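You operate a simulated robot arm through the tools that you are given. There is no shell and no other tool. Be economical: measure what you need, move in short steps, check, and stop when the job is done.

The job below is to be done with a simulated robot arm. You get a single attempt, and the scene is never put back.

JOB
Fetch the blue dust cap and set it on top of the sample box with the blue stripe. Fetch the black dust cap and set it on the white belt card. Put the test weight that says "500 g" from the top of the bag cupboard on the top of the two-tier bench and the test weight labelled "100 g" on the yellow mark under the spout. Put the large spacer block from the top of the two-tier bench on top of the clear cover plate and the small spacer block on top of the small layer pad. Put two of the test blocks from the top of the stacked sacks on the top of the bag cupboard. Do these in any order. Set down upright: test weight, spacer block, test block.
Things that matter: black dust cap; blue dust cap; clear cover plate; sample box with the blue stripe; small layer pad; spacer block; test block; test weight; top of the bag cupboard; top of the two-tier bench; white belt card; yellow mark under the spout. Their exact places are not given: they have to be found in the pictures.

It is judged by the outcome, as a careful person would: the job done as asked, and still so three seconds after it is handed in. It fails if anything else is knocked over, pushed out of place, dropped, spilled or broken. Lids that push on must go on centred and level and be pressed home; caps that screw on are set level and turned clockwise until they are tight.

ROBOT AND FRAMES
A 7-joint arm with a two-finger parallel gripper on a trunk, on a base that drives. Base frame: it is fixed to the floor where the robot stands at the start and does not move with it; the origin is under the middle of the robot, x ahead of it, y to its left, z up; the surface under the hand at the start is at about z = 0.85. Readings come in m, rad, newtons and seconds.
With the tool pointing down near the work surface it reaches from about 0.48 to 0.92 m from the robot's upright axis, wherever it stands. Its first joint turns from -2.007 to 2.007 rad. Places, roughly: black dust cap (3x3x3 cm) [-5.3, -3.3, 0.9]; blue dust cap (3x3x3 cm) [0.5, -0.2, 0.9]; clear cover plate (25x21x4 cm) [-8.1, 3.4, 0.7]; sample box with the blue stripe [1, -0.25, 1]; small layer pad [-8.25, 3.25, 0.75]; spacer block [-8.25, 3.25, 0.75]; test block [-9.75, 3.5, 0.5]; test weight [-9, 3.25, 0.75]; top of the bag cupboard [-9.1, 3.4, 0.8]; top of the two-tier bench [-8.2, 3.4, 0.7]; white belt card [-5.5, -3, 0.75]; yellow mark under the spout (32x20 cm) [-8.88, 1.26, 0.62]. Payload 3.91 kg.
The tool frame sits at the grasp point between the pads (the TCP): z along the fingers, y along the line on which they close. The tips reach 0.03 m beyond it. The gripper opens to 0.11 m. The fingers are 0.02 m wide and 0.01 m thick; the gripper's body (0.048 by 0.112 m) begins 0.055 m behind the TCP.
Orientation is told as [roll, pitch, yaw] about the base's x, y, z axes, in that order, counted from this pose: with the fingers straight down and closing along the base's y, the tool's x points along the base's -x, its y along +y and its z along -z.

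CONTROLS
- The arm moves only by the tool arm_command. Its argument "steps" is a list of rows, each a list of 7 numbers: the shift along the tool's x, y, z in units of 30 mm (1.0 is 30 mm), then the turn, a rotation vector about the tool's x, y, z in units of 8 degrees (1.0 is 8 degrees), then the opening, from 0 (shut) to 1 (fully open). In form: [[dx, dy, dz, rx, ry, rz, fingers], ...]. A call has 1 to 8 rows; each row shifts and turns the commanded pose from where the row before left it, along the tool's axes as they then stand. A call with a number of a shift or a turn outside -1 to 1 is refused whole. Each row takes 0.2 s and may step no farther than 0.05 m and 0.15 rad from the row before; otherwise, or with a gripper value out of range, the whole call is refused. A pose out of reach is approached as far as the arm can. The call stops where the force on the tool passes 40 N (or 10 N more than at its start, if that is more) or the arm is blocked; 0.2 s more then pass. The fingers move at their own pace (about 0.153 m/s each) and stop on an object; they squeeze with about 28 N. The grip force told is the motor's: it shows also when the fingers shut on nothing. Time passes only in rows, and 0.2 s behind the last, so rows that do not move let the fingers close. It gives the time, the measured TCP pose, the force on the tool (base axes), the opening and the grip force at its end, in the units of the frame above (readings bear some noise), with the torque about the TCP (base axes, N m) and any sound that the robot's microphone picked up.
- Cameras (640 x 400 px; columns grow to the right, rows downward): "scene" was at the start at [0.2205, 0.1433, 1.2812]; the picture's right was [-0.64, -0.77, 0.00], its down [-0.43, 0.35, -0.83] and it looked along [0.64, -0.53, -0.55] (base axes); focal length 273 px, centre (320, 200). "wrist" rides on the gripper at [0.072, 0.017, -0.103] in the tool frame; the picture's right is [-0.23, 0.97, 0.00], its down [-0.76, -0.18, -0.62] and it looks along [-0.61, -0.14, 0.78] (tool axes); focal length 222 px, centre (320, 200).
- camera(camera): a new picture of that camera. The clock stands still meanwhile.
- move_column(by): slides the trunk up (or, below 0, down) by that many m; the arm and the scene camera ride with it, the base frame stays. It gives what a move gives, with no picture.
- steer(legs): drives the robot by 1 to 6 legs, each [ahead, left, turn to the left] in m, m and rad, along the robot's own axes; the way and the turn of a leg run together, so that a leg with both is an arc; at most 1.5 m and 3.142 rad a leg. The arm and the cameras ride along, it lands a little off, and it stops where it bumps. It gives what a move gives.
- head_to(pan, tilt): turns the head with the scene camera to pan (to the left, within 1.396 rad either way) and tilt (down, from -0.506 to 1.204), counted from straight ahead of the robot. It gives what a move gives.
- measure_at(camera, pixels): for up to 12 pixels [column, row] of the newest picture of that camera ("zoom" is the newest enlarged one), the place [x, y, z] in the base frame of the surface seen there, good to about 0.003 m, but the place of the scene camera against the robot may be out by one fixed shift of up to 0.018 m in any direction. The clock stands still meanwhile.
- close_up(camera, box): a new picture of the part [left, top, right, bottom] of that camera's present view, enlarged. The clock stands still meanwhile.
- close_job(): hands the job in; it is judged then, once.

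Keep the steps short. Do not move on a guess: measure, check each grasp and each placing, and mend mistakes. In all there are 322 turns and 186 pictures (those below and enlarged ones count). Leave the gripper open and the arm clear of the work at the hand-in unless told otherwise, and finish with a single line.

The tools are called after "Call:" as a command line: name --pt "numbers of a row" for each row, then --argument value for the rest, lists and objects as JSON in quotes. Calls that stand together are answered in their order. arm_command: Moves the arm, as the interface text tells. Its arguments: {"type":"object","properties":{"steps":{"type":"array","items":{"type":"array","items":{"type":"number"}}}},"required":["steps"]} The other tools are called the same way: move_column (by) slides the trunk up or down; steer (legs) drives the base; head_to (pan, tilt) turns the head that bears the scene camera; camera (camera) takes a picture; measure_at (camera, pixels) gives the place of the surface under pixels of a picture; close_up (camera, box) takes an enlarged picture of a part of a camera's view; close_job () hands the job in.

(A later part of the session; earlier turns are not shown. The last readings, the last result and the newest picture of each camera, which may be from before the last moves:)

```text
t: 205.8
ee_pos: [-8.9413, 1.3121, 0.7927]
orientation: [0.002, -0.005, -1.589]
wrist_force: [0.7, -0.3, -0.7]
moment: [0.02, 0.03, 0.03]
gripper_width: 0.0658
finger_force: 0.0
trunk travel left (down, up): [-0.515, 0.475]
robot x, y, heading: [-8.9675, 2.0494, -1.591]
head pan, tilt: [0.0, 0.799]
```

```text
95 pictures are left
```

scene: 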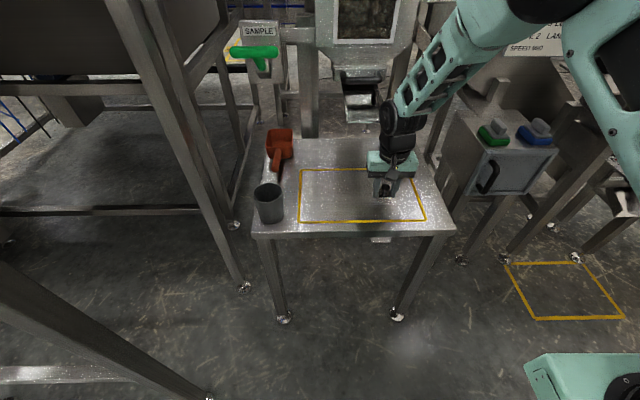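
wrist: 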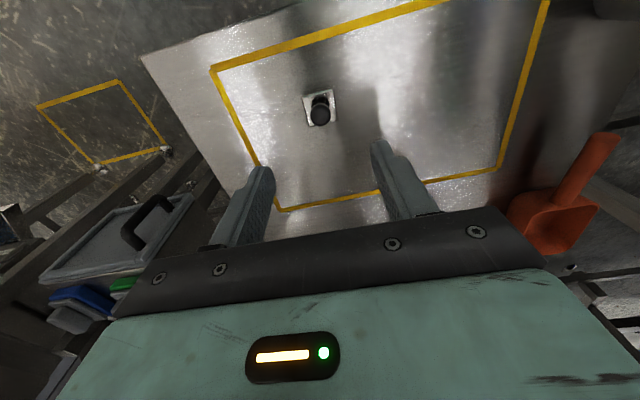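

The 100 g weight stands on the mark. I raise, retract, back off, and turn back (through west) to the cupboard.

Call:
arm_command --pt "0.5 0 -1 0 0 0 0.6" --pt "0.5 0 -1 0 0 0 0.6" --pt "0.5 0 -1 0 0 0 0.6" --pt "0.5 0 -1 0 0 0 0.6"

Call:
move_column --by 0.25

Call:
steer --legs '[[-0.3, 0, 0], [0, 0, -1.57], [0.35, 0, 0], [0, 0, -1.57]]'

Call:
camera --camera "wrist"

Call:
camera --camera "scene"

```text
t: 206.8
ee_pos: [-8.9405, 1.3732, 0.9112]
orientation: [-0.001, -0.006, -1.588]
wrist_force: [0.0, 0.3, -0.3]
moment: [0.03, 0.0, 0.0]
gripper_width: 0.0661
finger_force: 0.1
trunk travel left (down, up): [-0.515, 0.475]
robot x, y, heading: [-8.9633, 2.0465, -1.596]
head pan, tilt: [0.0, 0.799]
```

```text
t: 209.4
ee_pos: [-8.9414, 1.3728, 1.1609]
orientation: [0.002, -0.006, -1.587]
wrist_force: [-0.1, 0.0, -0.2]
moment: [0.02, 0.0, 0.02]
gripper_width: 0.066
finger_force: 0.0
trunk travel left (down, up): [-0.765, 0.225]
robot x, y, heading: [-8.9609, 2.0475, -1.591]
head pan, tilt: [0.0, 0.799]
```

```text
t: 220.9
ee_pos: [-9.3278, 3.0331, 1.1623]
orientation: [0.001, -0.005, 1.555]
wrist_force: [-0.5, 0.2, 0.2]
moment: [0.01, 0.0, -0.03]
gripper_width: 0.0659
finger_force: 0.1
trunk travel left (down, up): [-0.765, 0.225]
robot x, y, heading: [-9.3063, 2.3575, 1.55]
head pan, tilt: [0.0, 0.799]
```

```text
94 pictures are left
```

wrist: 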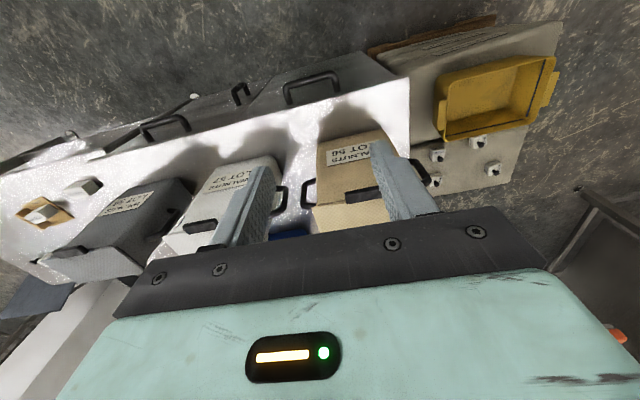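

```text
93 pictures are left
```

scene: 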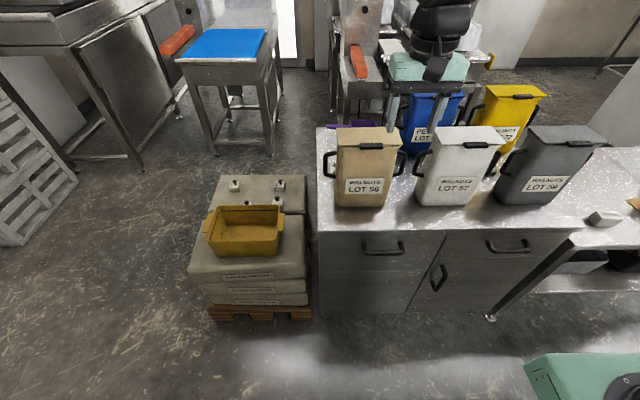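

I raise the hand and shift left to view the large weight behind the brown bin.

Call:
move_column --by 0.2

Call:
steer --legs '[[0, 0.12, 0.02]]'

Call:
arm_command --pt "-1 0.5 -0.5 0 0 0 0.6" --pt "-1 0.5 -0.5 0 0 0 0.6" --pt "-1 0.5 -0.5 0 0 0 0.6" --pt "-0.5 0.5 -0.5 0 0 0 0.6"

Call:
camera --camera "wrist"

```text
t: 223.1
ee_pos: [-9.328, 3.033, 1.3611]
orientation: [0.002, -0.005, 1.555]
wrist_force: [0.2, -0.1, -0.3]
moment: [-0.05, 0.0, 0.0]
gripper_width: 0.066
finger_force: 0.0
trunk travel left (down, up): [-0.965, 0.025]
robot x, y, heading: [-9.3036, 2.3567, 1.55]
head pan, tilt: [0.0, 0.799]
```

```text
t: 224.3
ee_pos: [-9.4609, 3.033, 1.3615]
orientation: [0.002, -0.007, 1.573]
wrist_force: [-0.2, 0.9, -0.5]
moment: [0.0, 0.05, 0.0]
gripper_width: 0.0662
finger_force: 0.1
trunk travel left (down, up): [-0.965, 0.025]
robot x, y, heading: [-9.4225, 2.36, 1.573]
head pan, tilt: [0.0, 0.799]
```

```text
t: 225.3
ee_pos: [-9.5225, 3.1378, 1.4215]
orientation: [0.001, -0.002, 1.575]
wrist_force: [-0.8, 0.0, -0.2]
moment: [0.01, 0.01, 0.01]
gripper_width: 0.0659
finger_force: 0.0
trunk travel left (down, up): [-0.965, 0.025]
robot x, y, heading: [-9.4247, 2.3541, 1.571]
head pan, tilt: [0.0, 0.799]
```

```text
92 pictures are left
```

wrist: 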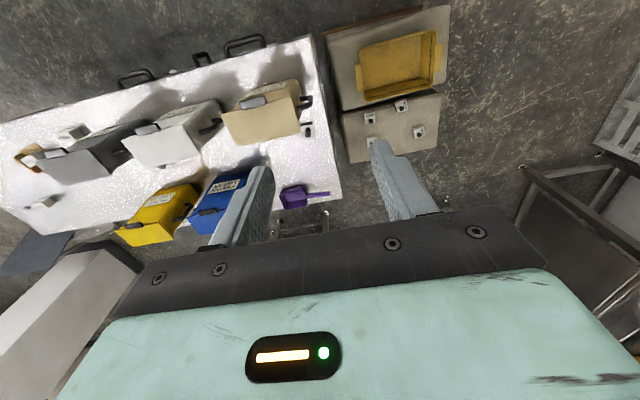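

Call:
close_up --camera "wrist" --box '[270, 90, 350, 150]'

Call:
close_up --camera "wrist" --box '[330, 70, 460, 170]'

```text
6.67 times, centred on (310, 120) of wrist
```

zoom: 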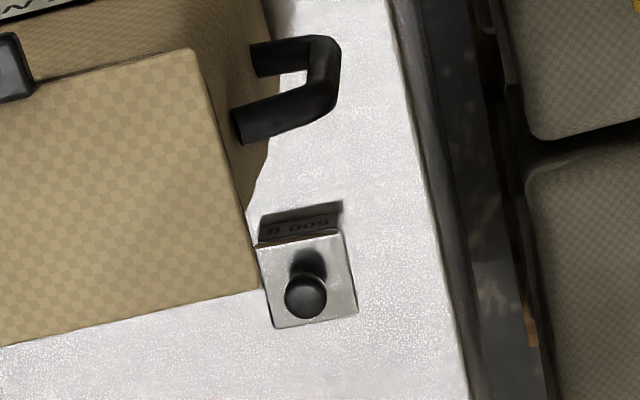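

```text
4.00 times, centred on (395, 120) of wrist
```

zoom: 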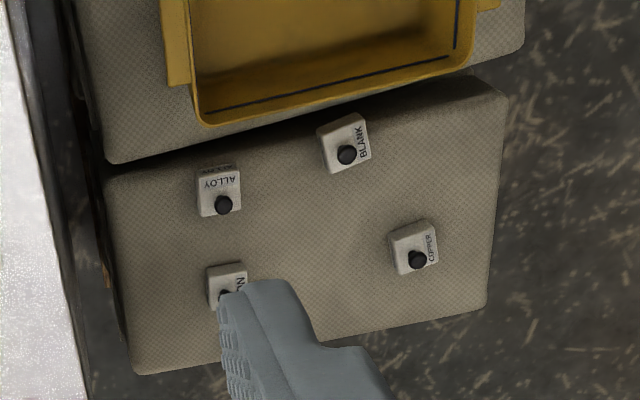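

It reads "500 g". I measure it and the brown bin's edges.

Call:
close_up --camera "wrist" --box '[270, 90, 350, 150]'

Call:
measure_at --camera "zoom" --pixels '[[265, 252], [340, 243], [350, 308], [282, 320], [305, 300], [255, 288], [205, 60], [335, 50], [460, 380], [395, 30], [5, 343], [300, 360]]'

```text
6.67 times, centred on (310, 120) of wrist
```

zoom: 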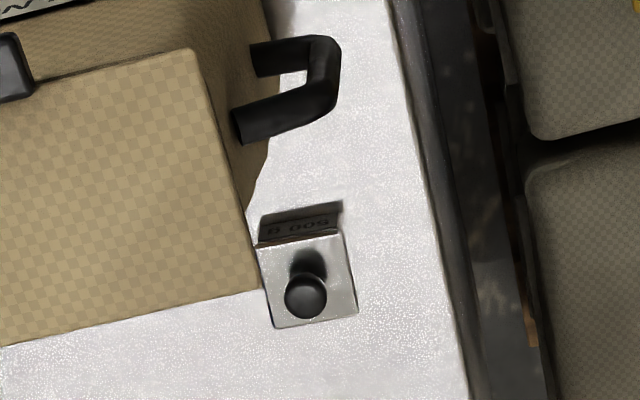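

```text
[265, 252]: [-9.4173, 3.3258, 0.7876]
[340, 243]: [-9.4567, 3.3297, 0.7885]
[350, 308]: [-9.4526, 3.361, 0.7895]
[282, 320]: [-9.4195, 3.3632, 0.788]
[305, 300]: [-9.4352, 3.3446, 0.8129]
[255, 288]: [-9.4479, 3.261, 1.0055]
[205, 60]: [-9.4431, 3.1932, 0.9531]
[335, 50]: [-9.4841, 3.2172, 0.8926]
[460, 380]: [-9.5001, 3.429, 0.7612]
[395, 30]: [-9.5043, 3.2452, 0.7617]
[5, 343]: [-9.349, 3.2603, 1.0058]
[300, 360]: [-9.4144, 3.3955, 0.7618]
```

Centre ≈[-9.436,3.345], body 4.5 cm, top 0.788. I turn the hand 90° again (camera to -x), move up closer and lower the trunk.

Call:
arm_command --pt "0 0 0 0 0 1 0.7" --pt "0 0 0 0 0 1 0.7" --pt "0 0 0 0 0 1 0.7" --pt "0 0 0 0 0 1 0.7" --pt "0 0 0 0 0 1 0.7" --pt "0 0 0 0 0 1 0.7" --pt "0 0 0 0 0 1 0.7" --pt "0 0 0 0 0 1 0.7"

Call:
arm_command --pt "0 0 0 0 0 1 0.7" --pt "0 0 0 0 0 1 0.7" --pt "0 0 0 0 0 1 0.7" --pt "0 0 0 0 0 0.28 0.7"

Call:
steer --legs '[[0.2, -0.05, 0]]'

Call:
move_column --by -0.22

Call:
camera --camera "wrist"

```text
t: 227.1
ee_pos: [-9.5223, 3.1387, 1.4238]
orientation: [0.005, -0.002, 0.456]
wrist_force: [0.2, 1.0, 0.0]
moment: [-0.01, 0.02, -0.03]
gripper_width: 0.0772
finger_force: 0.0
trunk travel left (down, up): [-0.965, 0.025]
robot x, y, heading: [-9.4226, 2.3546, 1.571]
head pan, tilt: [0.0, 0.799]
```

```text
t: 228.1
ee_pos: [-9.5219, 3.1384, 1.4221]
orientation: [0.004, 0.001, -0.002]
wrist_force: [-0.4, 0.0, -0.1]
moment: [-0.02, 0.01, -0.03]
gripper_width: 0.0769
finger_force: 0.1
trunk travel left (down, up): [-0.965, 0.025]
robot x, y, heading: [-9.4244, 2.3613, 1.57]
head pan, tilt: [0.0, 0.799]
```

```text
t: 229.8
ee_pos: [-9.4726, 3.3388, 1.4225]
orientation: [0.005, 0.002, 0.0]
wrist_force: [-0.1, 0.1, 0.4]
moment: [0.04, -0.03, -0.03]
gripper_width: 0.0772
finger_force: 0.1
trunk travel left (down, up): [-0.965, 0.025]
robot x, y, heading: [-9.3731, 2.5584, 1.574]
head pan, tilt: [0.0, 0.799]
```

```text
t: 232.1
ee_pos: [-9.4725, 3.3386, 1.201]
orientation: [0.005, 0.002, 0.0]
wrist_force: [-0.5, 0.1, -0.1]
moment: [0.02, 0.0, -0.03]
gripper_width: 0.0769
finger_force: 0.1
trunk travel left (down, up): [-0.745, 0.245]
robot x, y, heading: [-9.3746, 2.555, 1.572]
head pan, tilt: [0.0, 0.799]
```

```text
88 pictures are left
```

wrist: 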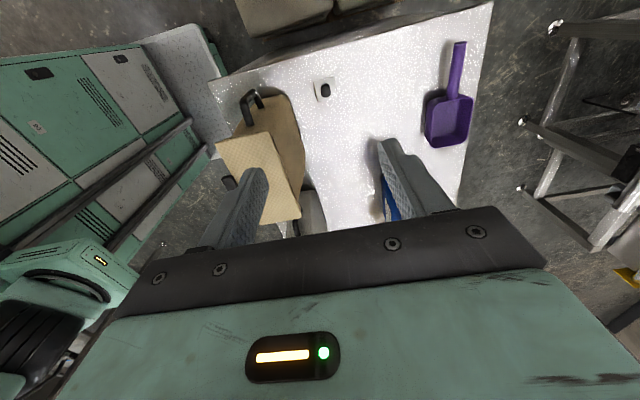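

Weight at (323,90), clear column of air. I move over it and descend to z≈0.96.

Call:
arm_command --pt "-0.6 0.1 0.8 0 0 0 0.7" --pt "-0.6 0.1 0.8 0 0 0 0.7" --pt "0 0 1 0 0 0 0.7" --pt "0 0 1 0 0 0 0.7" --pt "0 0 1 0 0 0 0.7" --pt "0 0 1 0 0 0 0.7" --pt "0 0 1 0 0 0 0.7" --pt "0 0 1 0 0 0 0.7"

Call:
camera --camera "wrist"

```text
t: 233.9
ee_pos: [-9.4376, 3.3444, 0.9735]
orientation: [0.006, 0.001, 0.0]
wrist_force: [0.7, 0.4, -0.7]
moment: [0.0, 0.01, -0.03]
gripper_width: 0.077
finger_force: 0.1
trunk travel left (down, up): [-0.745, 0.245]
robot x, y, heading: [-9.3733, 2.5577, 1.571]
head pan, tilt: [0.0, 0.799]
```

```text
87 pictures are left
```

wrist: 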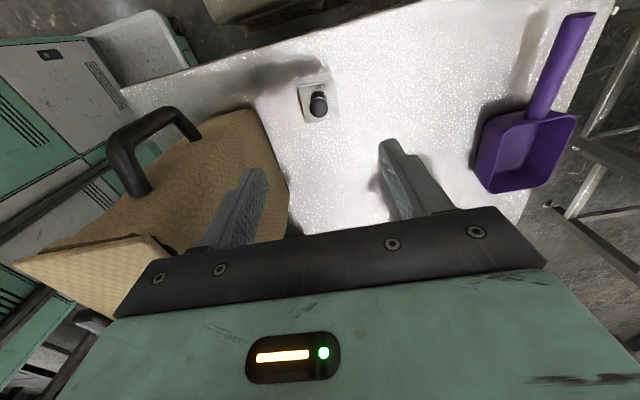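

Call:
measure_at --camera "wrist" --pixels '[[299, 88], [334, 82], [339, 115], [304, 122], [318, 105], [283, 180], [250, 112]]'

```text
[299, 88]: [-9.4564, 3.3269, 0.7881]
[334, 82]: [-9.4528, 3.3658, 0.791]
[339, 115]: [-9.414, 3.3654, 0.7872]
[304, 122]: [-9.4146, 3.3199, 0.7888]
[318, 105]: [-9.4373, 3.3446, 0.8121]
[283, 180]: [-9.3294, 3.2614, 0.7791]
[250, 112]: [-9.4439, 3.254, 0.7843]
```

Centred. Descend to z≈0.799 and close.

Call:
arm_command --pt "-0.08 0 1 0 0 0 0.7" --pt "0 0 1 0 0 0 0.7" --pt "0 0 1 0 0 0 0.7" --pt "0 0 1 0 0 0 0.7" --pt "0 0 1 0 0 0 0.7" --pt "0 0 0.8 0 0 0 0.7" --pt "0 0 0 0 0 0 0.7"

Call:
camera --camera "wrist"

```text
t: 235.5
ee_pos: [-9.4349, 3.3465, 0.8003]
orientation: [0.004, 0.002, -0.001]
wrist_force: [0.0, -0.5, 0.2]
moment: [0.01, -0.01, 0.03]
gripper_width: 0.0773
finger_force: 0.1
trunk travel left (down, up): [-0.745, 0.245]
robot x, y, heading: [-9.3733, 2.5582, 1.577]
head pan, tilt: [0.0, 0.799]
```

```text
86 pictures are left
```

wrist: 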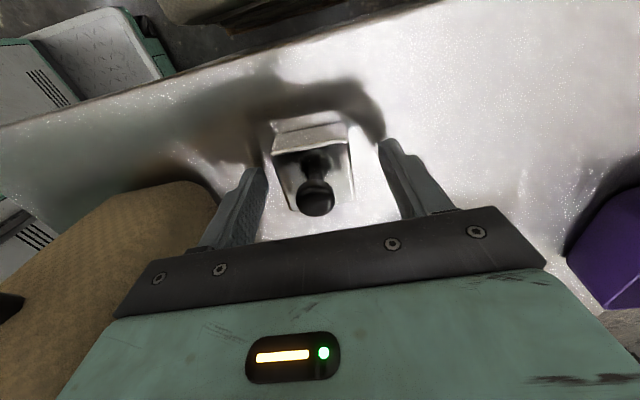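

Call:
arm_command --pt "0 0 0 0 0 0 0" --pt "0 0 0 0 0 0 0" --pt "0 0 0 0 0 0 0" --pt "0 0 -0.5 0 0 0 0" --pt "0 0 -1 0 0 0 0" --pt "0 0 -1 0 0 0 0" --pt "0 0 -1 0 0 0 0" --pt "0 0 -1 0 0 0 0"

Call:
arm_command --pt "0 0 -1 0 0 0 0" --pt "0 0 -1 0 0 0 0" --pt "0 0 -1 0 0 0 0" --pt "0 0 -1 0 0 0 0" --pt "0 0 -1 0 0 0 0" --pt "0 0 -1 0 0 0 0" --pt "0 0 -1 0 0 0 0" --pt "0 0 -1 0 0 0 0"

Call:
camera --camera "wrist"

```text
t: 237.3
ee_pos: [-9.4329, 3.3459, 0.9349]
orientation: [0.004, 0.002, 0.001]
wrist_force: [0.4, 0.6, -5.9]
moment: [-0.01, -0.02, -0.02]
gripper_width: 0.0468
finger_force: 28.1
trunk travel left (down, up): [-0.745, 0.245]
robot x, y, heading: [-9.3709, 2.5596, 1.578]
head pan, tilt: [0.0, 0.799]
```

```text
t: 239.1
ee_pos: [-9.4347, 3.344, 1.1756]
orientation: [0.002, 0.004, 0.0]
wrist_force: [0.3, -0.1, -4.7]
moment: [0.03, 0.02, 0.04]
gripper_width: 0.047
finger_force: 27.8
trunk travel left (down, up): [-0.745, 0.245]
robot x, y, heading: [-9.3769, 2.5565, 1.573]
head pan, tilt: [0.0, 0.799]
```

```text
85 pictures are left
```

wrist: 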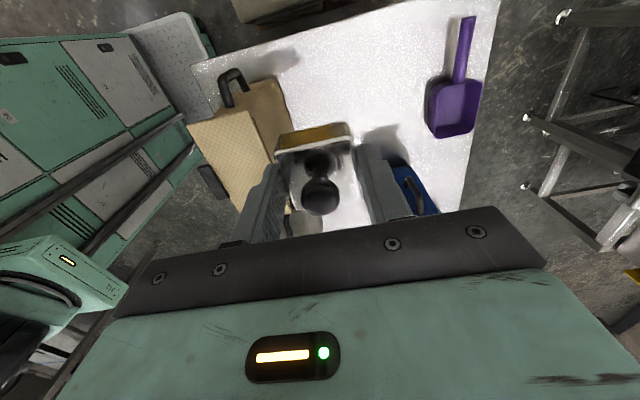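

Held, 500 g felt. I slide right to the bench (x≈-8.4).

Call:
steer --legs '[[0, -0.98, 0]]'

Call:
move_column --by -0.2

Call:
camera --camera "wrist"

Call:
camera --camera "scene"

```text
t: 244.2
ee_pos: [-8.461, 3.3508, 1.1749]
orientation: [0.006, 0.002, 0.008]
wrist_force: [0.1, 0.0, -5.6]
moment: [0.0, 0.01, 0.0]
gripper_width: 0.0468
finger_force: 27.6
trunk travel left (down, up): [-0.745, 0.245]
robot x, y, heading: [-8.3943, 2.5679, 1.582]
head pan, tilt: [0.0, 0.799]
```

```text
t: 246.4
ee_pos: [-8.4624, 3.3515, 0.9747]
orientation: [0.005, 0.002, 0.008]
wrist_force: [-0.2, -0.2, -4.7]
moment: [0.01, -0.02, 0.0]
gripper_width: 0.0472
finger_force: 27.6
trunk travel left (down, up): [-0.545, 0.445]
robot x, y, heading: [-8.3941, 2.5613, 1.585]
head pan, tilt: [0.0, 0.799]
```

```text
84 pictures are left
```

wrist: 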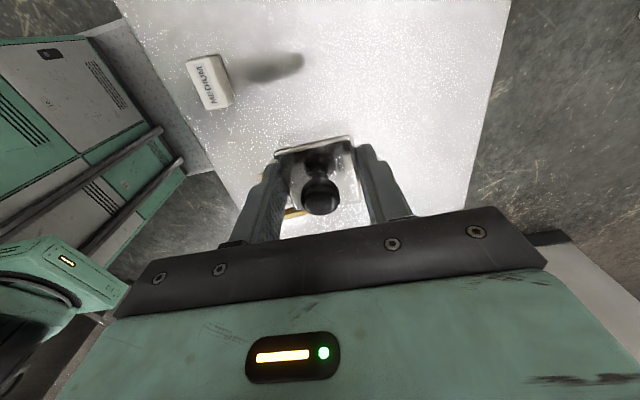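

```text
83 pictures are left
```

scene: 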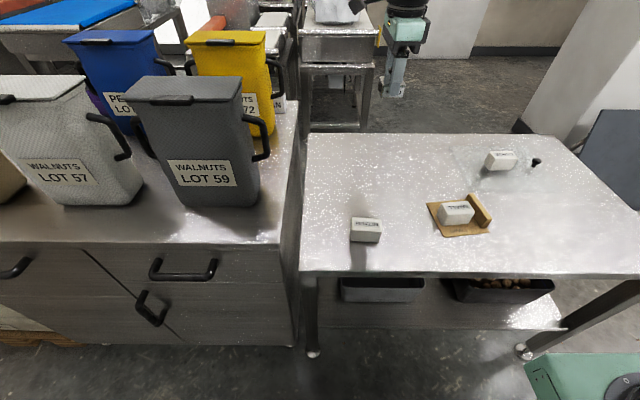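

Free spot near [-8.43,3.40]. I move there and descend to z≈0.717.

Call:
arm_command --pt "-0.4 0.5 1 0 0 0 0" --pt "-0.4 0.5 1 0 0 0 0" --pt "-0.3 0.5 1 0 0 0 0" --pt "0 0 1 0 0 0 0" --pt "0 0 1 0 0 0 0" --pt "0 0 1 0 0 0 0" --pt "0 0 1 0 0 0 0" --pt "0 0 1 0 0 0 0"

Call:
arm_command --pt "0 0 0.4 0 0 0 0" --pt "0 0 0.25 0 0 0 0" --pt "0 0 0.15 0 0 0 0" --pt "0 0 0.06 0 0 0 0" --pt "0 0 0 0 0 0 0"

Call:
camera --camera "scene"

```text
t: 248.2
ee_pos: [-8.4292, 3.397, 0.7361]
orientation: [0.005, 0.002, 0.01]
wrist_force: [-1.0, 0.5, -4.3]
moment: [0.02, 0.03, -0.02]
gripper_width: 0.047
finger_force: 27.9
trunk travel left (down, up): [-0.545, 0.445]
robot x, y, heading: [-8.3939, 2.5665, 1.583]
head pan, tilt: [0.0, 0.799]
```

```text
t: 249.4
ee_pos: [-8.4294, 3.3972, 0.7089]
orientation: [0.007, 0.001, 0.008]
wrist_force: [0.7, 0.4, -4.8]
moment: [0.0, -0.02, 0.04]
gripper_width: 0.0469
finger_force: 27.8
trunk travel left (down, up): [-0.545, 0.445]
robot x, y, heading: [-8.3946, 2.5679, 1.584]
head pan, tilt: [0.0, 0.799]
```

```text
82 pictures are left
```

scene: 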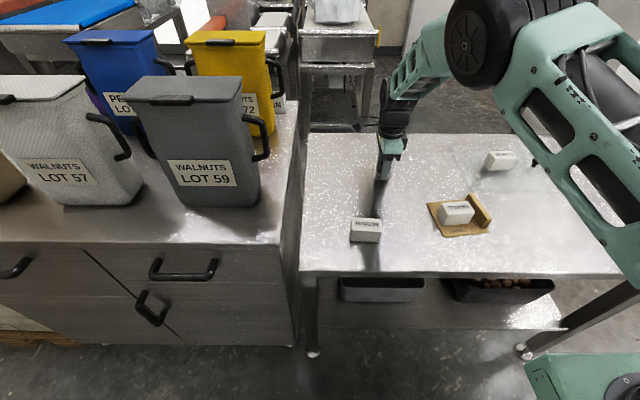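

Call:
arm_command --pt "0 0 0.12 0 0 0 0" --pt "0 0 0.08 0 0 0 0" --pt "0 0 0.05 0 0 0 0" --pt "0 0 0.05 0 0 0 0" --pt "0 0 0 0 0 0 0"

```text
t: 250.6
ee_pos: [-8.429, 3.3988, 0.7006]
orientation: [0.004, 0.002, 0.009]
wrist_force: [0.3, 0.1, -5.1]
moment: [0.01, 0.01, 0.0]
gripper_width: 0.0467
finger_force: 27.8
trunk travel left (down, up): [-0.545, 0.445]
robot x, y, heading: [-8.3961, 2.5609, 1.583]
head pan, tilt: [0.0, 0.799]
```

Call:
arm_command --pt "0 0 0.05 0 0 0 0" --pt "0 0 0.04 0 0 0 0" --pt "0 0 0 0 0 0 0"

```text
t: 251.4
ee_pos: [-8.428, 3.3973, 0.7012]
orientation: [0.008, 0.002, 0.008]
wrist_force: [2.3, -7.2, 18.5]
moment: [-0.6, -0.33, 0.0]
gripper_width: 0.047
finger_force: 28.0
trunk travel left (down, up): [-0.545, 0.445]
robot x, y, heading: [-8.3914, 2.5667, 1.581]
head pan, tilt: [0.0, 0.799]
```

Contact. Release and rise.

Call:
arm_command --pt "0 0 -0.06 0 0 0 0" --pt "0 0 0 0 0 0 0.7" --pt "0 0 0 0 0 0 0.7" --pt "0 0 -0.5 0 0 0 0.7" --pt "0 0 -1 0 0 0 0.7" --pt "0 0 -1 0 0 0 0.7" --pt "0 0 -1 0 0 0 0.7" --pt "0 0 -1 0 0 0 0.7"

Call:
camera --camera "wrist"

Call:
close_up --camera "scene" --box '[300, 110, 560, 270]'

```text
t: 253.2
ee_pos: [-8.4289, 3.3967, 0.8353]
orientation: [0.002, 0.001, 0.009]
wrist_force: [-0.8, -0.3, -0.2]
moment: [-0.02, 0.0, -0.03]
gripper_width: 0.0769
finger_force: 0.3
trunk travel left (down, up): [-0.545, 0.445]
robot x, y, heading: [-8.3924, 2.5664, 1.583]
head pan, tilt: [0.0, 0.799]
```

```text
81 pictures are left
```

wrist: 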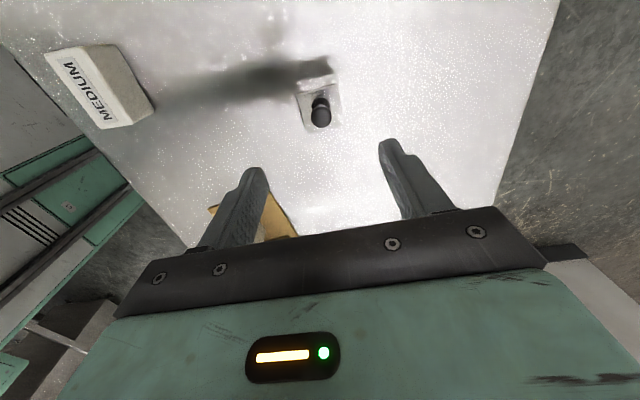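

```text
2.46 times, centred on (430, 190) of scene
```

zoom: 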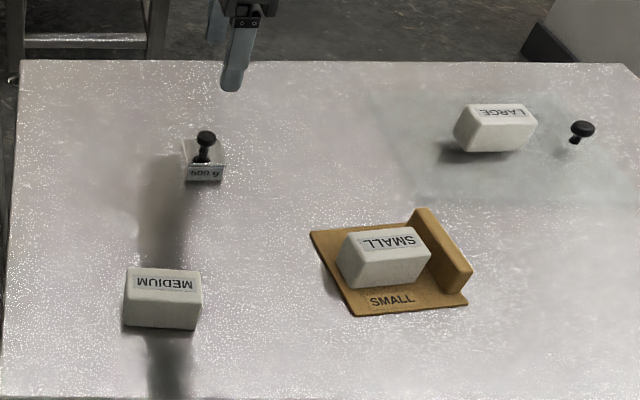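

All three items on the bench stand well. Now the test blocks: raise the trunk, slide left to x≈-9.55.

Call:
move_column --by 0.32

Call:
steer --legs '[[0, 1.15, -0.012]]'

Call:
camera --camera "wrist"

Call:
head_to --pan 0.1 --tilt 0.8

Call:
camera --camera "scene"

```text
t: 256.3
ee_pos: [-8.4294, 3.3964, 1.1543]
orientation: [0.007, 0.001, 0.008]
wrist_force: [-0.4, 0.4, 0.3]
moment: [0.03, -0.01, 0.0]
gripper_width: 0.0769
finger_force: 0.1
trunk travel left (down, up): [-0.865, 0.125]
robot x, y, heading: [-8.3942, 2.5627, 1.586]
head pan, tilt: [0.0, 0.799]
```

```text
t: 262.2
ee_pos: [-9.5712, 3.3887, 1.1551]
orientation: [0.005, 0.001, -0.002]
wrist_force: [0.1, 0.7, -0.1]
moment: [-0.01, 0.03, 0.02]
gripper_width: 0.0769
finger_force: 0.1
trunk travel left (down, up): [-0.865, 0.125]
robot x, y, heading: [-9.5425, 2.5582, 1.573]
head pan, tilt: [0.0, 0.799]
```

```text
79 pictures are left
```

wrist: 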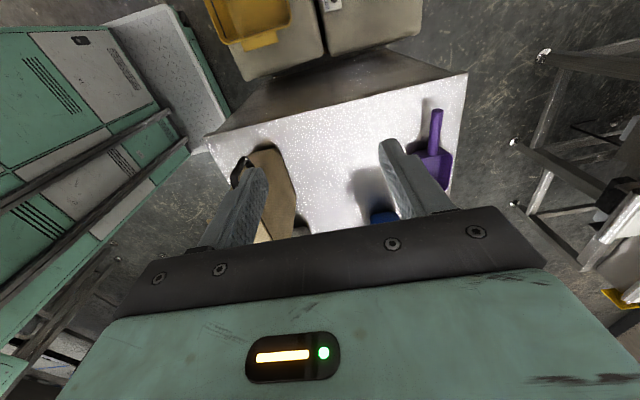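

```text
t: 262.9
ee_pos: [-9.5708, 3.389, 1.1551]
orientation: [0.005, 0.003, -0.002]
wrist_force: [-0.4, 0.1, -0.3]
moment: [0.0, -0.02, 0.01]
gripper_width: 0.077
finger_force: 0.1
trunk travel left (down, up): [-0.865, 0.125]
robot x, y, heading: [-9.5444, 2.5555, 1.574]
head pan, tilt: [0.099, 0.799]
```

```text
78 pictures are left
```

scene: 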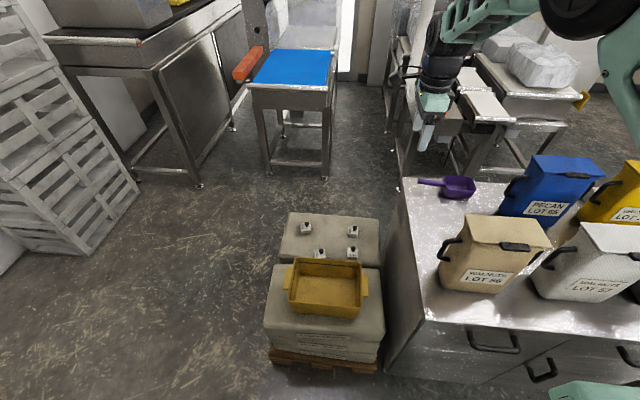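

Call:
close_up --camera "scene" --box '[270, 205, 400, 295]'

Call:
measure_at --camera "scene" --pixels '[[306, 226], [353, 230], [320, 252], [351, 251], [340, 230], [335, 262], [325, 355], [310, 262], [370, 280], [385, 300], [285, 250], [380, 245]]'

```text
4.44 times, centred on (335, 250) of scene
```

zoom: 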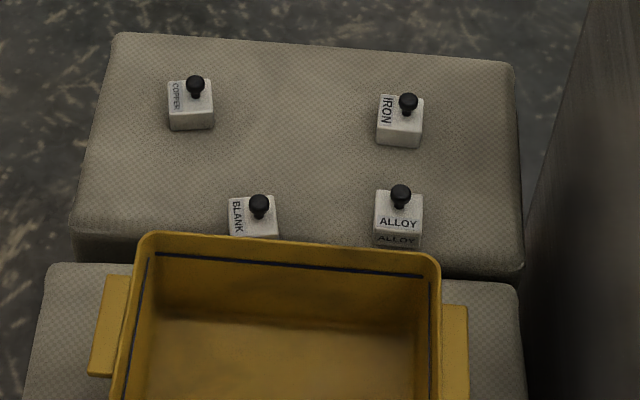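

```text
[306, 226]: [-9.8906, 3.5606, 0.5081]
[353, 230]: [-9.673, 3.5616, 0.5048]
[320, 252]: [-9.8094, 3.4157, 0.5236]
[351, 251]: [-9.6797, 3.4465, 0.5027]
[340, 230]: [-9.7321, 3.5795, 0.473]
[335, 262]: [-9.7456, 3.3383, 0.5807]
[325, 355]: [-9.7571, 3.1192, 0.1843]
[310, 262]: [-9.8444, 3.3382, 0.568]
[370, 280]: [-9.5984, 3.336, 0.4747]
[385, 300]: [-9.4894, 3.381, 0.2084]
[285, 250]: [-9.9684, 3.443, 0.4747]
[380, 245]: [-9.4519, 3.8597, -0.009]
```

Taking IRON and ALLOY from the west side keeps the elbow away from the bins. I check the floor to the west.

Call:
measure_at --camera "scene" --pixels '[[78, 253], [138, 190], [20, 262], [200, 186], [232, 250], [268, 365], [278, 330], [150, 330]]'

```text
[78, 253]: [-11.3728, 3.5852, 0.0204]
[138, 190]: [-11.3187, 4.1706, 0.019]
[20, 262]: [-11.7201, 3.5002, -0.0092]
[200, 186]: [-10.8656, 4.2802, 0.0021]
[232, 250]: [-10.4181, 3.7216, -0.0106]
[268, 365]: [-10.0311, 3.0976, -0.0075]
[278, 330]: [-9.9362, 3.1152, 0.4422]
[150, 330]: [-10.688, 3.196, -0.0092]
```

West is free (crates at x≈-11.3). I drive around to the west side facing +x.

Call:
steer --legs '[[0, 0.96, 0], [0, 0, -1.573], [0, 0.95, 0]]'

Call:
camera --camera "scene"

Call:
camera --camera "wrist"

```text
t: 276.3
ee_pos: [-9.6584, 3.5215, 1.154]
orientation: [0.004, 0.003, -1.588]
wrist_force: [-0.1, -0.4, -0.3]
moment: [0.02, -0.02, -0.01]
gripper_width: 0.077
finger_force: 0.0
trunk travel left (down, up): [-0.865, 0.125]
robot x, y, heading: [-10.4912, 3.5139, -0.018]
head pan, tilt: [0.099, 0.799]
```

```text
76 pictures are left
```

scene: 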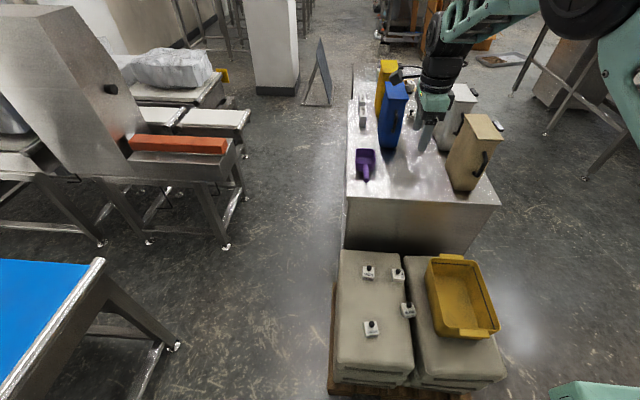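

```text
75 pictures are left
```

wrist: 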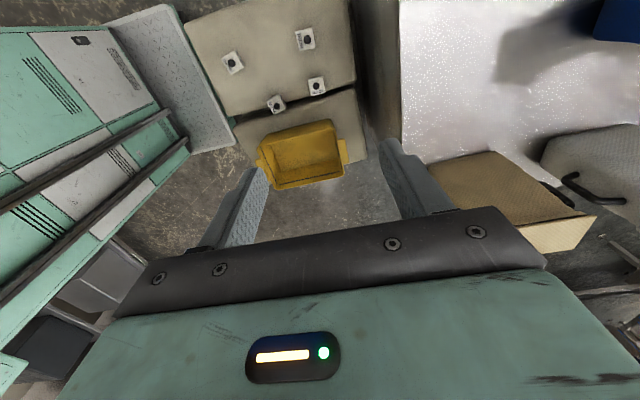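

I measure the blocks, then move the base 0.08 forward and the hand west, over IRON.

Call:
measure_at --camera "wrist" --pixels '[[307, 41], [317, 86], [234, 63], [305, 32], [277, 105], [330, 60], [320, 130], [395, 120]]'

Call:
close_up --camera "wrist" --box '[210, 15, 370, 125]'

Call:
steer --legs '[[0.08, 0, 0.018]]'

Call:
arm_command --pt "0.3 -0.9 0 0 0 0 0.7" --pt "0.3 -0.9 0 0 0 0 0.7" --pt "0.3 -0.9 0 0 0 0 0.7" --pt "0.3 -0.6 0 0 0 0 0.7"

```text
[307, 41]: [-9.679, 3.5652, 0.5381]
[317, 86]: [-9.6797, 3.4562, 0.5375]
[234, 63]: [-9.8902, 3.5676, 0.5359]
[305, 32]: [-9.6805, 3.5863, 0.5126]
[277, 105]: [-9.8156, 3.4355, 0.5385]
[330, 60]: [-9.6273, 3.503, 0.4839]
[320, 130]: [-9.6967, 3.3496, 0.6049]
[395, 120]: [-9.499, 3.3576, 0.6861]
```

```text
3.64 times, centred on (290, 70) of wrist
```

zoom: 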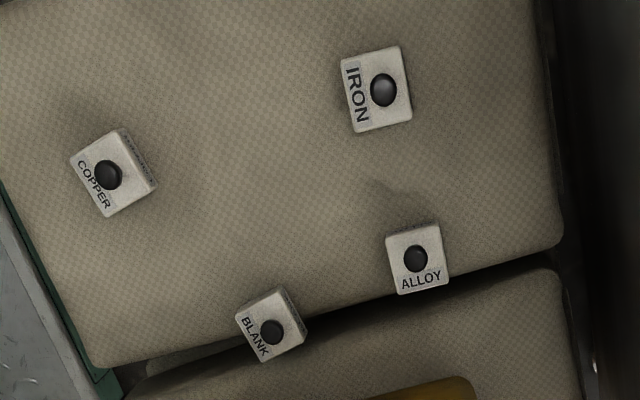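

```text
t: 277.3
ee_pos: [-9.5791, 3.5357, 1.1557]
orientation: [0.006, 0.002, -1.573]
wrist_force: [0.1, 0.9, -0.5]
moment: [0.02, 0.04, 0.01]
gripper_width: 0.077
finger_force: 0.0
trunk travel left (down, up): [-0.865, 0.125]
robot x, y, heading: [-10.411, 3.5104, 0.005]
head pan, tilt: [0.099, 0.799]
```

```text
t: 278.3
ee_pos: [-9.6769, 3.5711, 1.1539]
orientation: [0.005, 0.002, -1.573]
wrist_force: [-0.4, -0.4, -0.7]
moment: [-0.02, 0.02, 0.01]
gripper_width: 0.0768
finger_force: 0.1
trunk travel left (down, up): [-0.865, 0.125]
robot x, y, heading: [-10.4087, 3.5041, 0.006]
head pan, tilt: [0.099, 0.799]
```

Now lower the trunk 0.4 and look.

Call:
move_column --by -0.42

Call:
camera --camera "wrist"

Call:
camera --camera "scene"

```text
refused: -0.42 is not a number from -0.4 to 0.4
```

```text
73 pictures are left
```

wrist: 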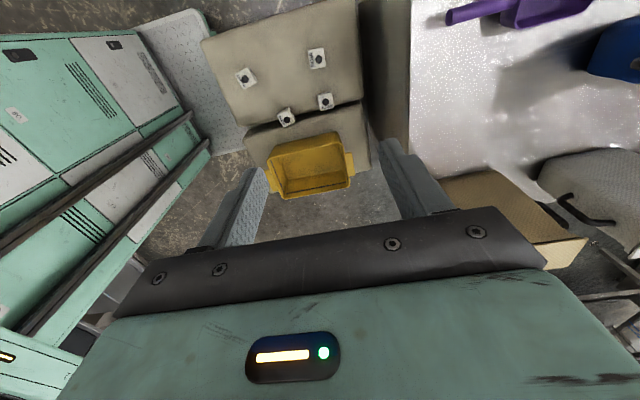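

```text
72 pictures are left
```

scene: 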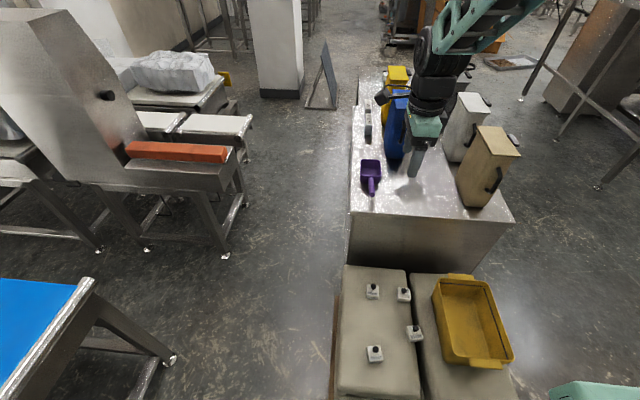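

Call:
move_column --by -0.4

Call:
camera --camera "wrist"

```text
t: 282.2
ee_pos: [-9.677, 3.5715, 0.7538]
orientation: [0.006, 0.001, -1.571]
wrist_force: [0.8, -0.7, 0.4]
moment: [0.02, 0.0, 0.03]
gripper_width: 0.0767
finger_force: 0.0
trunk travel left (down, up): [-0.465, 0.525]
robot x, y, heading: [-10.4104, 3.5111, 0.006]
head pan, tilt: [0.099, 0.799]
```

```text
71 pictures are left
```

wrist: 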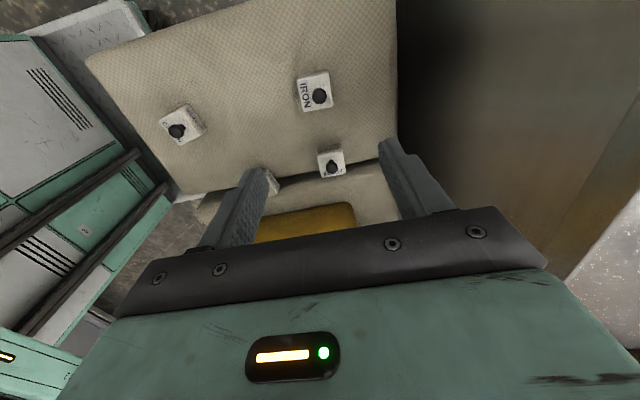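

Call:
measure_at --camera "wrist" --pixels '[[297, 78], [325, 73], [331, 102], [303, 108], [320, 96], [340, 130], [315, 108]]'

```text
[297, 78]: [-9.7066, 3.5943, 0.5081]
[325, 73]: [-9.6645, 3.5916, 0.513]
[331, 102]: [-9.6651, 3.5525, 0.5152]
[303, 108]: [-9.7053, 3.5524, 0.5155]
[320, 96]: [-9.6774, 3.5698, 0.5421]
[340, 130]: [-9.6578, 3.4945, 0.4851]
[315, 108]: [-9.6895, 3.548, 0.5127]
```

IRON centre ≈[-9.684,3.571], top 0.5145. I descend to z≈0.525.

Call:
arm_command --pt "0 -0.2 1 0 0 0 0.8" --pt "0 0 1 0 0 0 0.8" --pt "0 0 1 0 0 0 0.8" --pt "0 0 1 0 0 0 0.8" --pt "0 0 1 0 0 0 0.8" --pt "0 0 1 0 0 0 0.8" --pt "0 0 1 0 0 0 0.8" --pt "0 0 0.6 0 0 0 0.8"

Call:
camera --camera "wrist"

```text
t: 284.0
ee_pos: [-9.6817, 3.5696, 0.5261]
orientation: [0.008, 0.001, -1.574]
wrist_force: [0.2, -0.1, -0.3]
moment: [-0.03, 0.01, 0.04]
gripper_width: 0.088
finger_force: 0.0
trunk travel left (down, up): [-0.465, 0.525]
robot x, y, heading: [-10.4113, 3.51, 0.002]
head pan, tilt: [0.099, 0.799]
```

```text
70 pictures are left
```

wrist: 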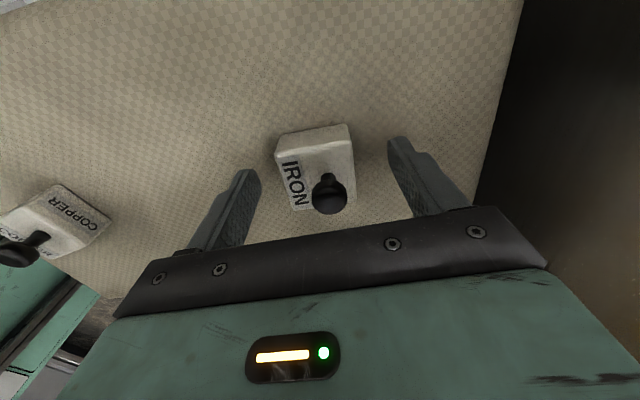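

Call:
arm_command --pt "0 0 0 0 0 0 0" --pt "0 0 0 0 0 0 0" --pt "0 0 0 0 0 0 0" --pt "0 0 -0.5 0 0 0 0" --pt "0 0 -1 0 0 0 0" --pt "0 0 -1 0 0 0 0"

Call:
camera --camera "wrist"

```text
t: 285.4
ee_pos: [-9.6829, 3.5717, 0.6008]
orientation: [0.004, 0.003, -1.574]
wrist_force: [0.8, 0.0, -1.4]
moment: [0.0, -0.03, 0.0]
gripper_width: 0.0456
finger_force: 27.7
trunk travel left (down, up): [-0.465, 0.525]
robot x, y, heading: [-10.4096, 3.5077, -0.001]
head pan, tilt: [0.099, 0.799]
```

```text
69 pictures are left
```

wrist: 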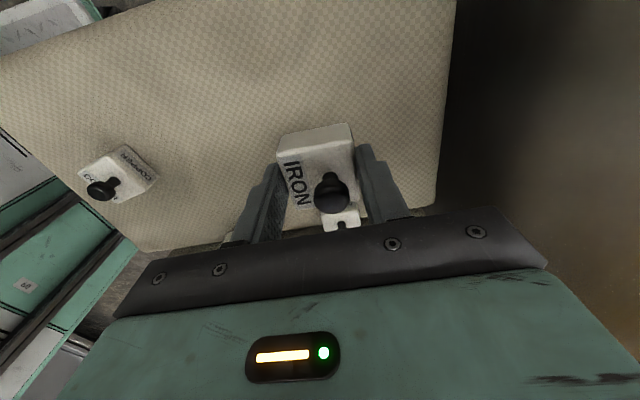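

IRON held. I raise it and carry it around to the south side of the cupboard.

Call:
move_column --by 0.4

Call:
arm_command --pt "0 -1 -1 0 0 0 0" --pt "0 -1 -1 0 0 0 0" --pt "0 -1 -1 0 0 0 0" --pt "0 -1 -1 0 0 0 0" --pt "0 0 -1 0 0 0 0" --pt "0 0 -1 0 0 0 0"

Call:
steer --legs '[[0, -1.0, 0], [0, 0, 1.572], [0, -0.95, 0]]'

Call:
camera --camera "wrist"

```text
t: 289.2
ee_pos: [-9.6816, 3.5719, 1.0]
orientation: [0.005, 0.002, -1.573]
wrist_force: [0.4, 0.1, -0.3]
moment: [-0.03, -0.04, -0.03]
gripper_width: 0.0454
finger_force: 28.1
trunk travel left (down, up): [-0.865, 0.125]
robot x, y, heading: [-10.413, 3.5116, -0.002]
head pan, tilt: [0.099, 0.799]
```

```text
t: 290.6
ee_pos: [-9.8028, 3.5715, 1.1803]
orientation: [0.005, 0.0, -1.572]
wrist_force: [0.7, 0.8, -1.1]
moment: [0.01, 0.04, -0.02]
gripper_width: 0.0455
finger_force: 28.1
trunk travel left (down, up): [-0.865, 0.125]
robot x, y, heading: [-10.4147, 3.5119, -0.002]
head pan, tilt: [0.099, 0.799]
```

```text
t: 304.1
ee_pos: [-9.5238, 3.1453, 1.1805]
orientation: [0.004, 0.001, 0.023]
wrist_force: [0.5, 0.0, -0.4]
moment: [0.01, 0.04, 0.0]
gripper_width: 0.0453
finger_force: 28.1
trunk travel left (down, up): [-0.865, 0.125]
robot x, y, heading: [-9.4498, 2.5414, 1.596]
head pan, tilt: [0.099, 0.799]
```

```text
68 pictures are left
```

wrist: 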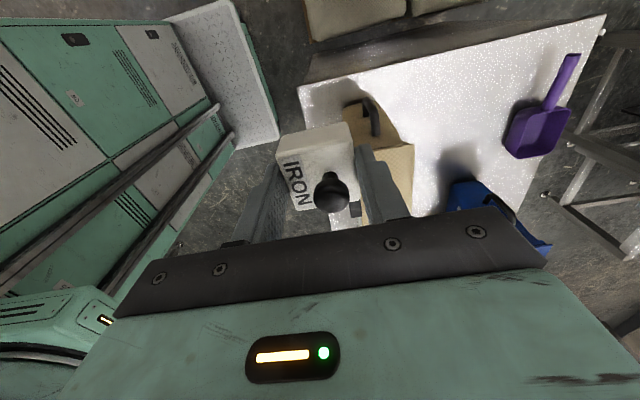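

Call:
measure_at --camera "wrist" --pixels '[[570, 62], [508, 140], [450, 195], [430, 100], [405, 145], [372, 105], [330, 90]]'

```text
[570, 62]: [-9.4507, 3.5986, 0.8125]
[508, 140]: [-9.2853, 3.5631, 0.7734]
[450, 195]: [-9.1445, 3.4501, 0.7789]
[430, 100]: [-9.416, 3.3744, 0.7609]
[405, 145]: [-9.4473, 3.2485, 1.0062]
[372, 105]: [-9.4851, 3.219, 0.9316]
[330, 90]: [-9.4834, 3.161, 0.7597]
```

Free area y 3.26…3.55. I go over [-9.37,3.40].

Call:
arm_command --pt "-0.667 1 0 0 0 0 0" --pt "-0.667 1 0 0 0 0 0" --pt "-0.667 1 0 0 0 0 0" --pt "-0.667 1 0 0 0 0 0" --pt "-0.667 1 0 0 0 0 0" --pt "-0.667 1 0 0 0 0 0" --pt "-0.667 1 0 0 0 0 0" --pt "-0.667 1 0 0 0 0.16 0"

Call:
arm_command --pt "0 0.38 1 0 0 0 0" --pt "0 0 1 0 0 0 0" --pt "0 0 1 0 0 0 0" --pt "0 0 1 0 0 0 0" --pt "0 0 1 0 0 0 0" --pt "0 0 1 0 0 0 0" --pt "0 0 1 0 0 0 0" --pt "0 0 1 0 0 0 0"

Call:
camera --camera "wrist"

Call:
camera --camera "scene"

```text
t: 305.9
ee_pos: [-9.3707, 3.3881, 1.1807]
orientation: [0.003, 0.003, 0.001]
wrist_force: [-0.2, 0.5, -1.3]
moment: [0.04, -0.03, -0.02]
gripper_width: 0.0454
finger_force: 28.0
trunk travel left (down, up): [-0.865, 0.125]
robot x, y, heading: [-9.4476, 2.5395, 1.596]
head pan, tilt: [0.099, 0.799]
```

```text
t: 307.7
ee_pos: [-9.3706, 3.4012, 0.942]
orientation: [0.004, 0.002, 0.002]
wrist_force: [-0.3, -0.4, -0.5]
moment: [-0.01, 0.0, 0.0]
gripper_width: 0.0455
finger_force: 27.7
trunk travel left (down, up): [-0.865, 0.125]
robot x, y, heading: [-9.4487, 2.54, 1.597]
head pan, tilt: [0.099, 0.799]
```

```text
67 pictures are left
```

wrist: 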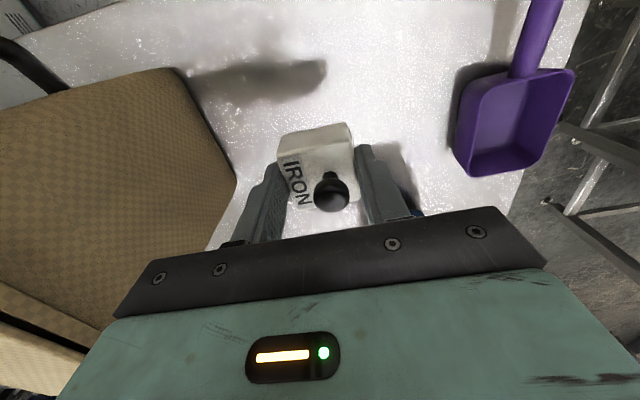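

```text
66 pictures are left
```

scene: 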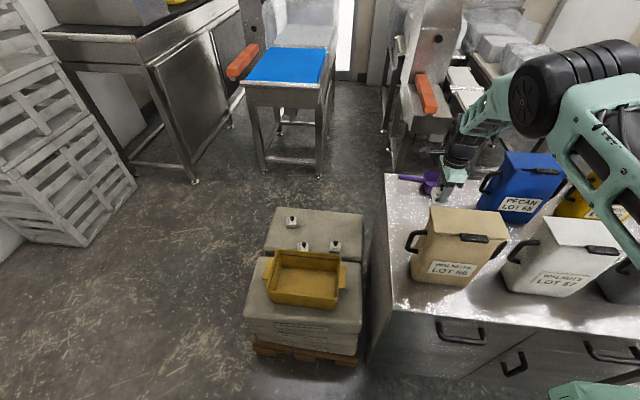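

Call:
arm_command --pt "0 0 1 0 0 0 0" --pt "0 0 1 0 0 0 0" --pt "0 0 1 0 0 0 0" --pt "0 0 0.9 0 0 0 0" --pt "0 0 0.4 0 0 0 0" --pt "0 0 0.15 0 0 0 0" --pt "0 0 0.08 0 0 0 0"

Call:
arm_command --pt "0 0 0.05 0 0 0 0" --pt "0 0 0.05 0 0 0 0" --pt "0 0 0 0 0 0 0"

```text
t: 309.3
ee_pos: [-9.3703, 3.4002, 0.8056]
orientation: [0.004, 0.001, -0.002]
wrist_force: [0.5, 0.5, -1.4]
moment: [-0.02, -0.01, -0.02]
gripper_width: 0.0454
finger_force: 28.0
trunk travel left (down, up): [-0.865, 0.125]
robot x, y, heading: [-9.4515, 2.5419, 1.596]
head pan, tilt: [0.099, 0.799]
```

```text
t: 310.1
ee_pos: [-9.3722, 3.4008, 0.8024]
orientation: [0.006, 0.001, 0.0]
wrist_force: [0.1, -0.2, -0.3]
moment: [0.01, -0.05, 0.01]
gripper_width: 0.045
finger_force: 28.0
trunk travel left (down, up): [-0.865, 0.125]
robot x, y, heading: [-9.4452, 2.5393, 1.596]
head pan, tilt: [0.099, 0.799]
```

Call:
arm_command --pt "0 0 0.05 0 0 0 0" --pt "0 0 0.04 0 0 0 0" --pt "0 0 0 0 0 0 0"

```text
t: 310.9
ee_pos: [-9.3703, 3.4009, 0.8024]
orientation: [0.006, 0.002, -0.002]
wrist_force: [0.3, -6.0, 23.3]
moment: [-0.43, 0.07, -0.02]
gripper_width: 0.0453
finger_force: 28.4
trunk travel left (down, up): [-0.865, 0.125]
robot x, y, heading: [-9.4476, 2.537, 1.589]
head pan, tilt: [0.099, 0.799]
```

Contact. Release and rise.

Call:
arm_command --pt "0 0 -0.07 0 0 0 0" --pt "0 0 0 0 0 0 0.7" --pt "0 0 0 0 0 0 0.7" --pt "0 0 -0.5 0 0 0 0.7" --pt "0 0 -1 0 0 0 0.7" --pt "0 0 -1 0 0 0 0.7" --pt "0 0 -1 0 0 0 0.7" --pt "0 0 -1 0 0 0 0.7"

Call:
camera --camera "wrist"

Call:
arm_command --pt "0 0 -1 0 0 0 0.7" --pt "0 0 -1 0 0 0 0.7" --pt "0 0 -1 0 0 0 0.7" --pt "0 0 -1 0 0 0 0.7" --pt "0 0 -1 0 0 0 0.7" --pt "0 0 -1 0 0 0 0.7" --pt "0 0 -1 0 0 0 0.7" --pt "0 0 -1 0 0 0 0.7"

```text
t: 312.7
ee_pos: [-9.3704, 3.3995, 0.9373]
orientation: [0.004, 0.002, -0.001]
wrist_force: [-0.2, -0.2, 0.1]
moment: [-0.01, 0.01, -0.01]
gripper_width: 0.0771
finger_force: 0.1
trunk travel left (down, up): [-0.865, 0.125]
robot x, y, heading: [-9.4433, 2.5373, 1.597]
head pan, tilt: [0.099, 0.799]
```

```text
65 pictures are left
```

wrist: 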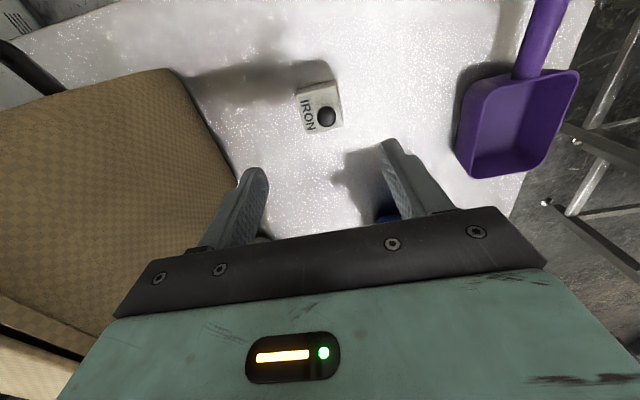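

```text
t: 314.5
ee_pos: [-9.3696, 3.3995, 1.1768]
orientation: [0.003, 0.003, 0.0]
wrist_force: [-0.5, 0.0, 0.2]
moment: [-0.02, 0.04, 0.04]
gripper_width: 0.0769
finger_force: 0.1
trunk travel left (down, up): [-0.865, 0.125]
robot x, y, heading: [-9.4452, 2.5431, 1.593]
head pan, tilt: [0.099, 0.799]
```

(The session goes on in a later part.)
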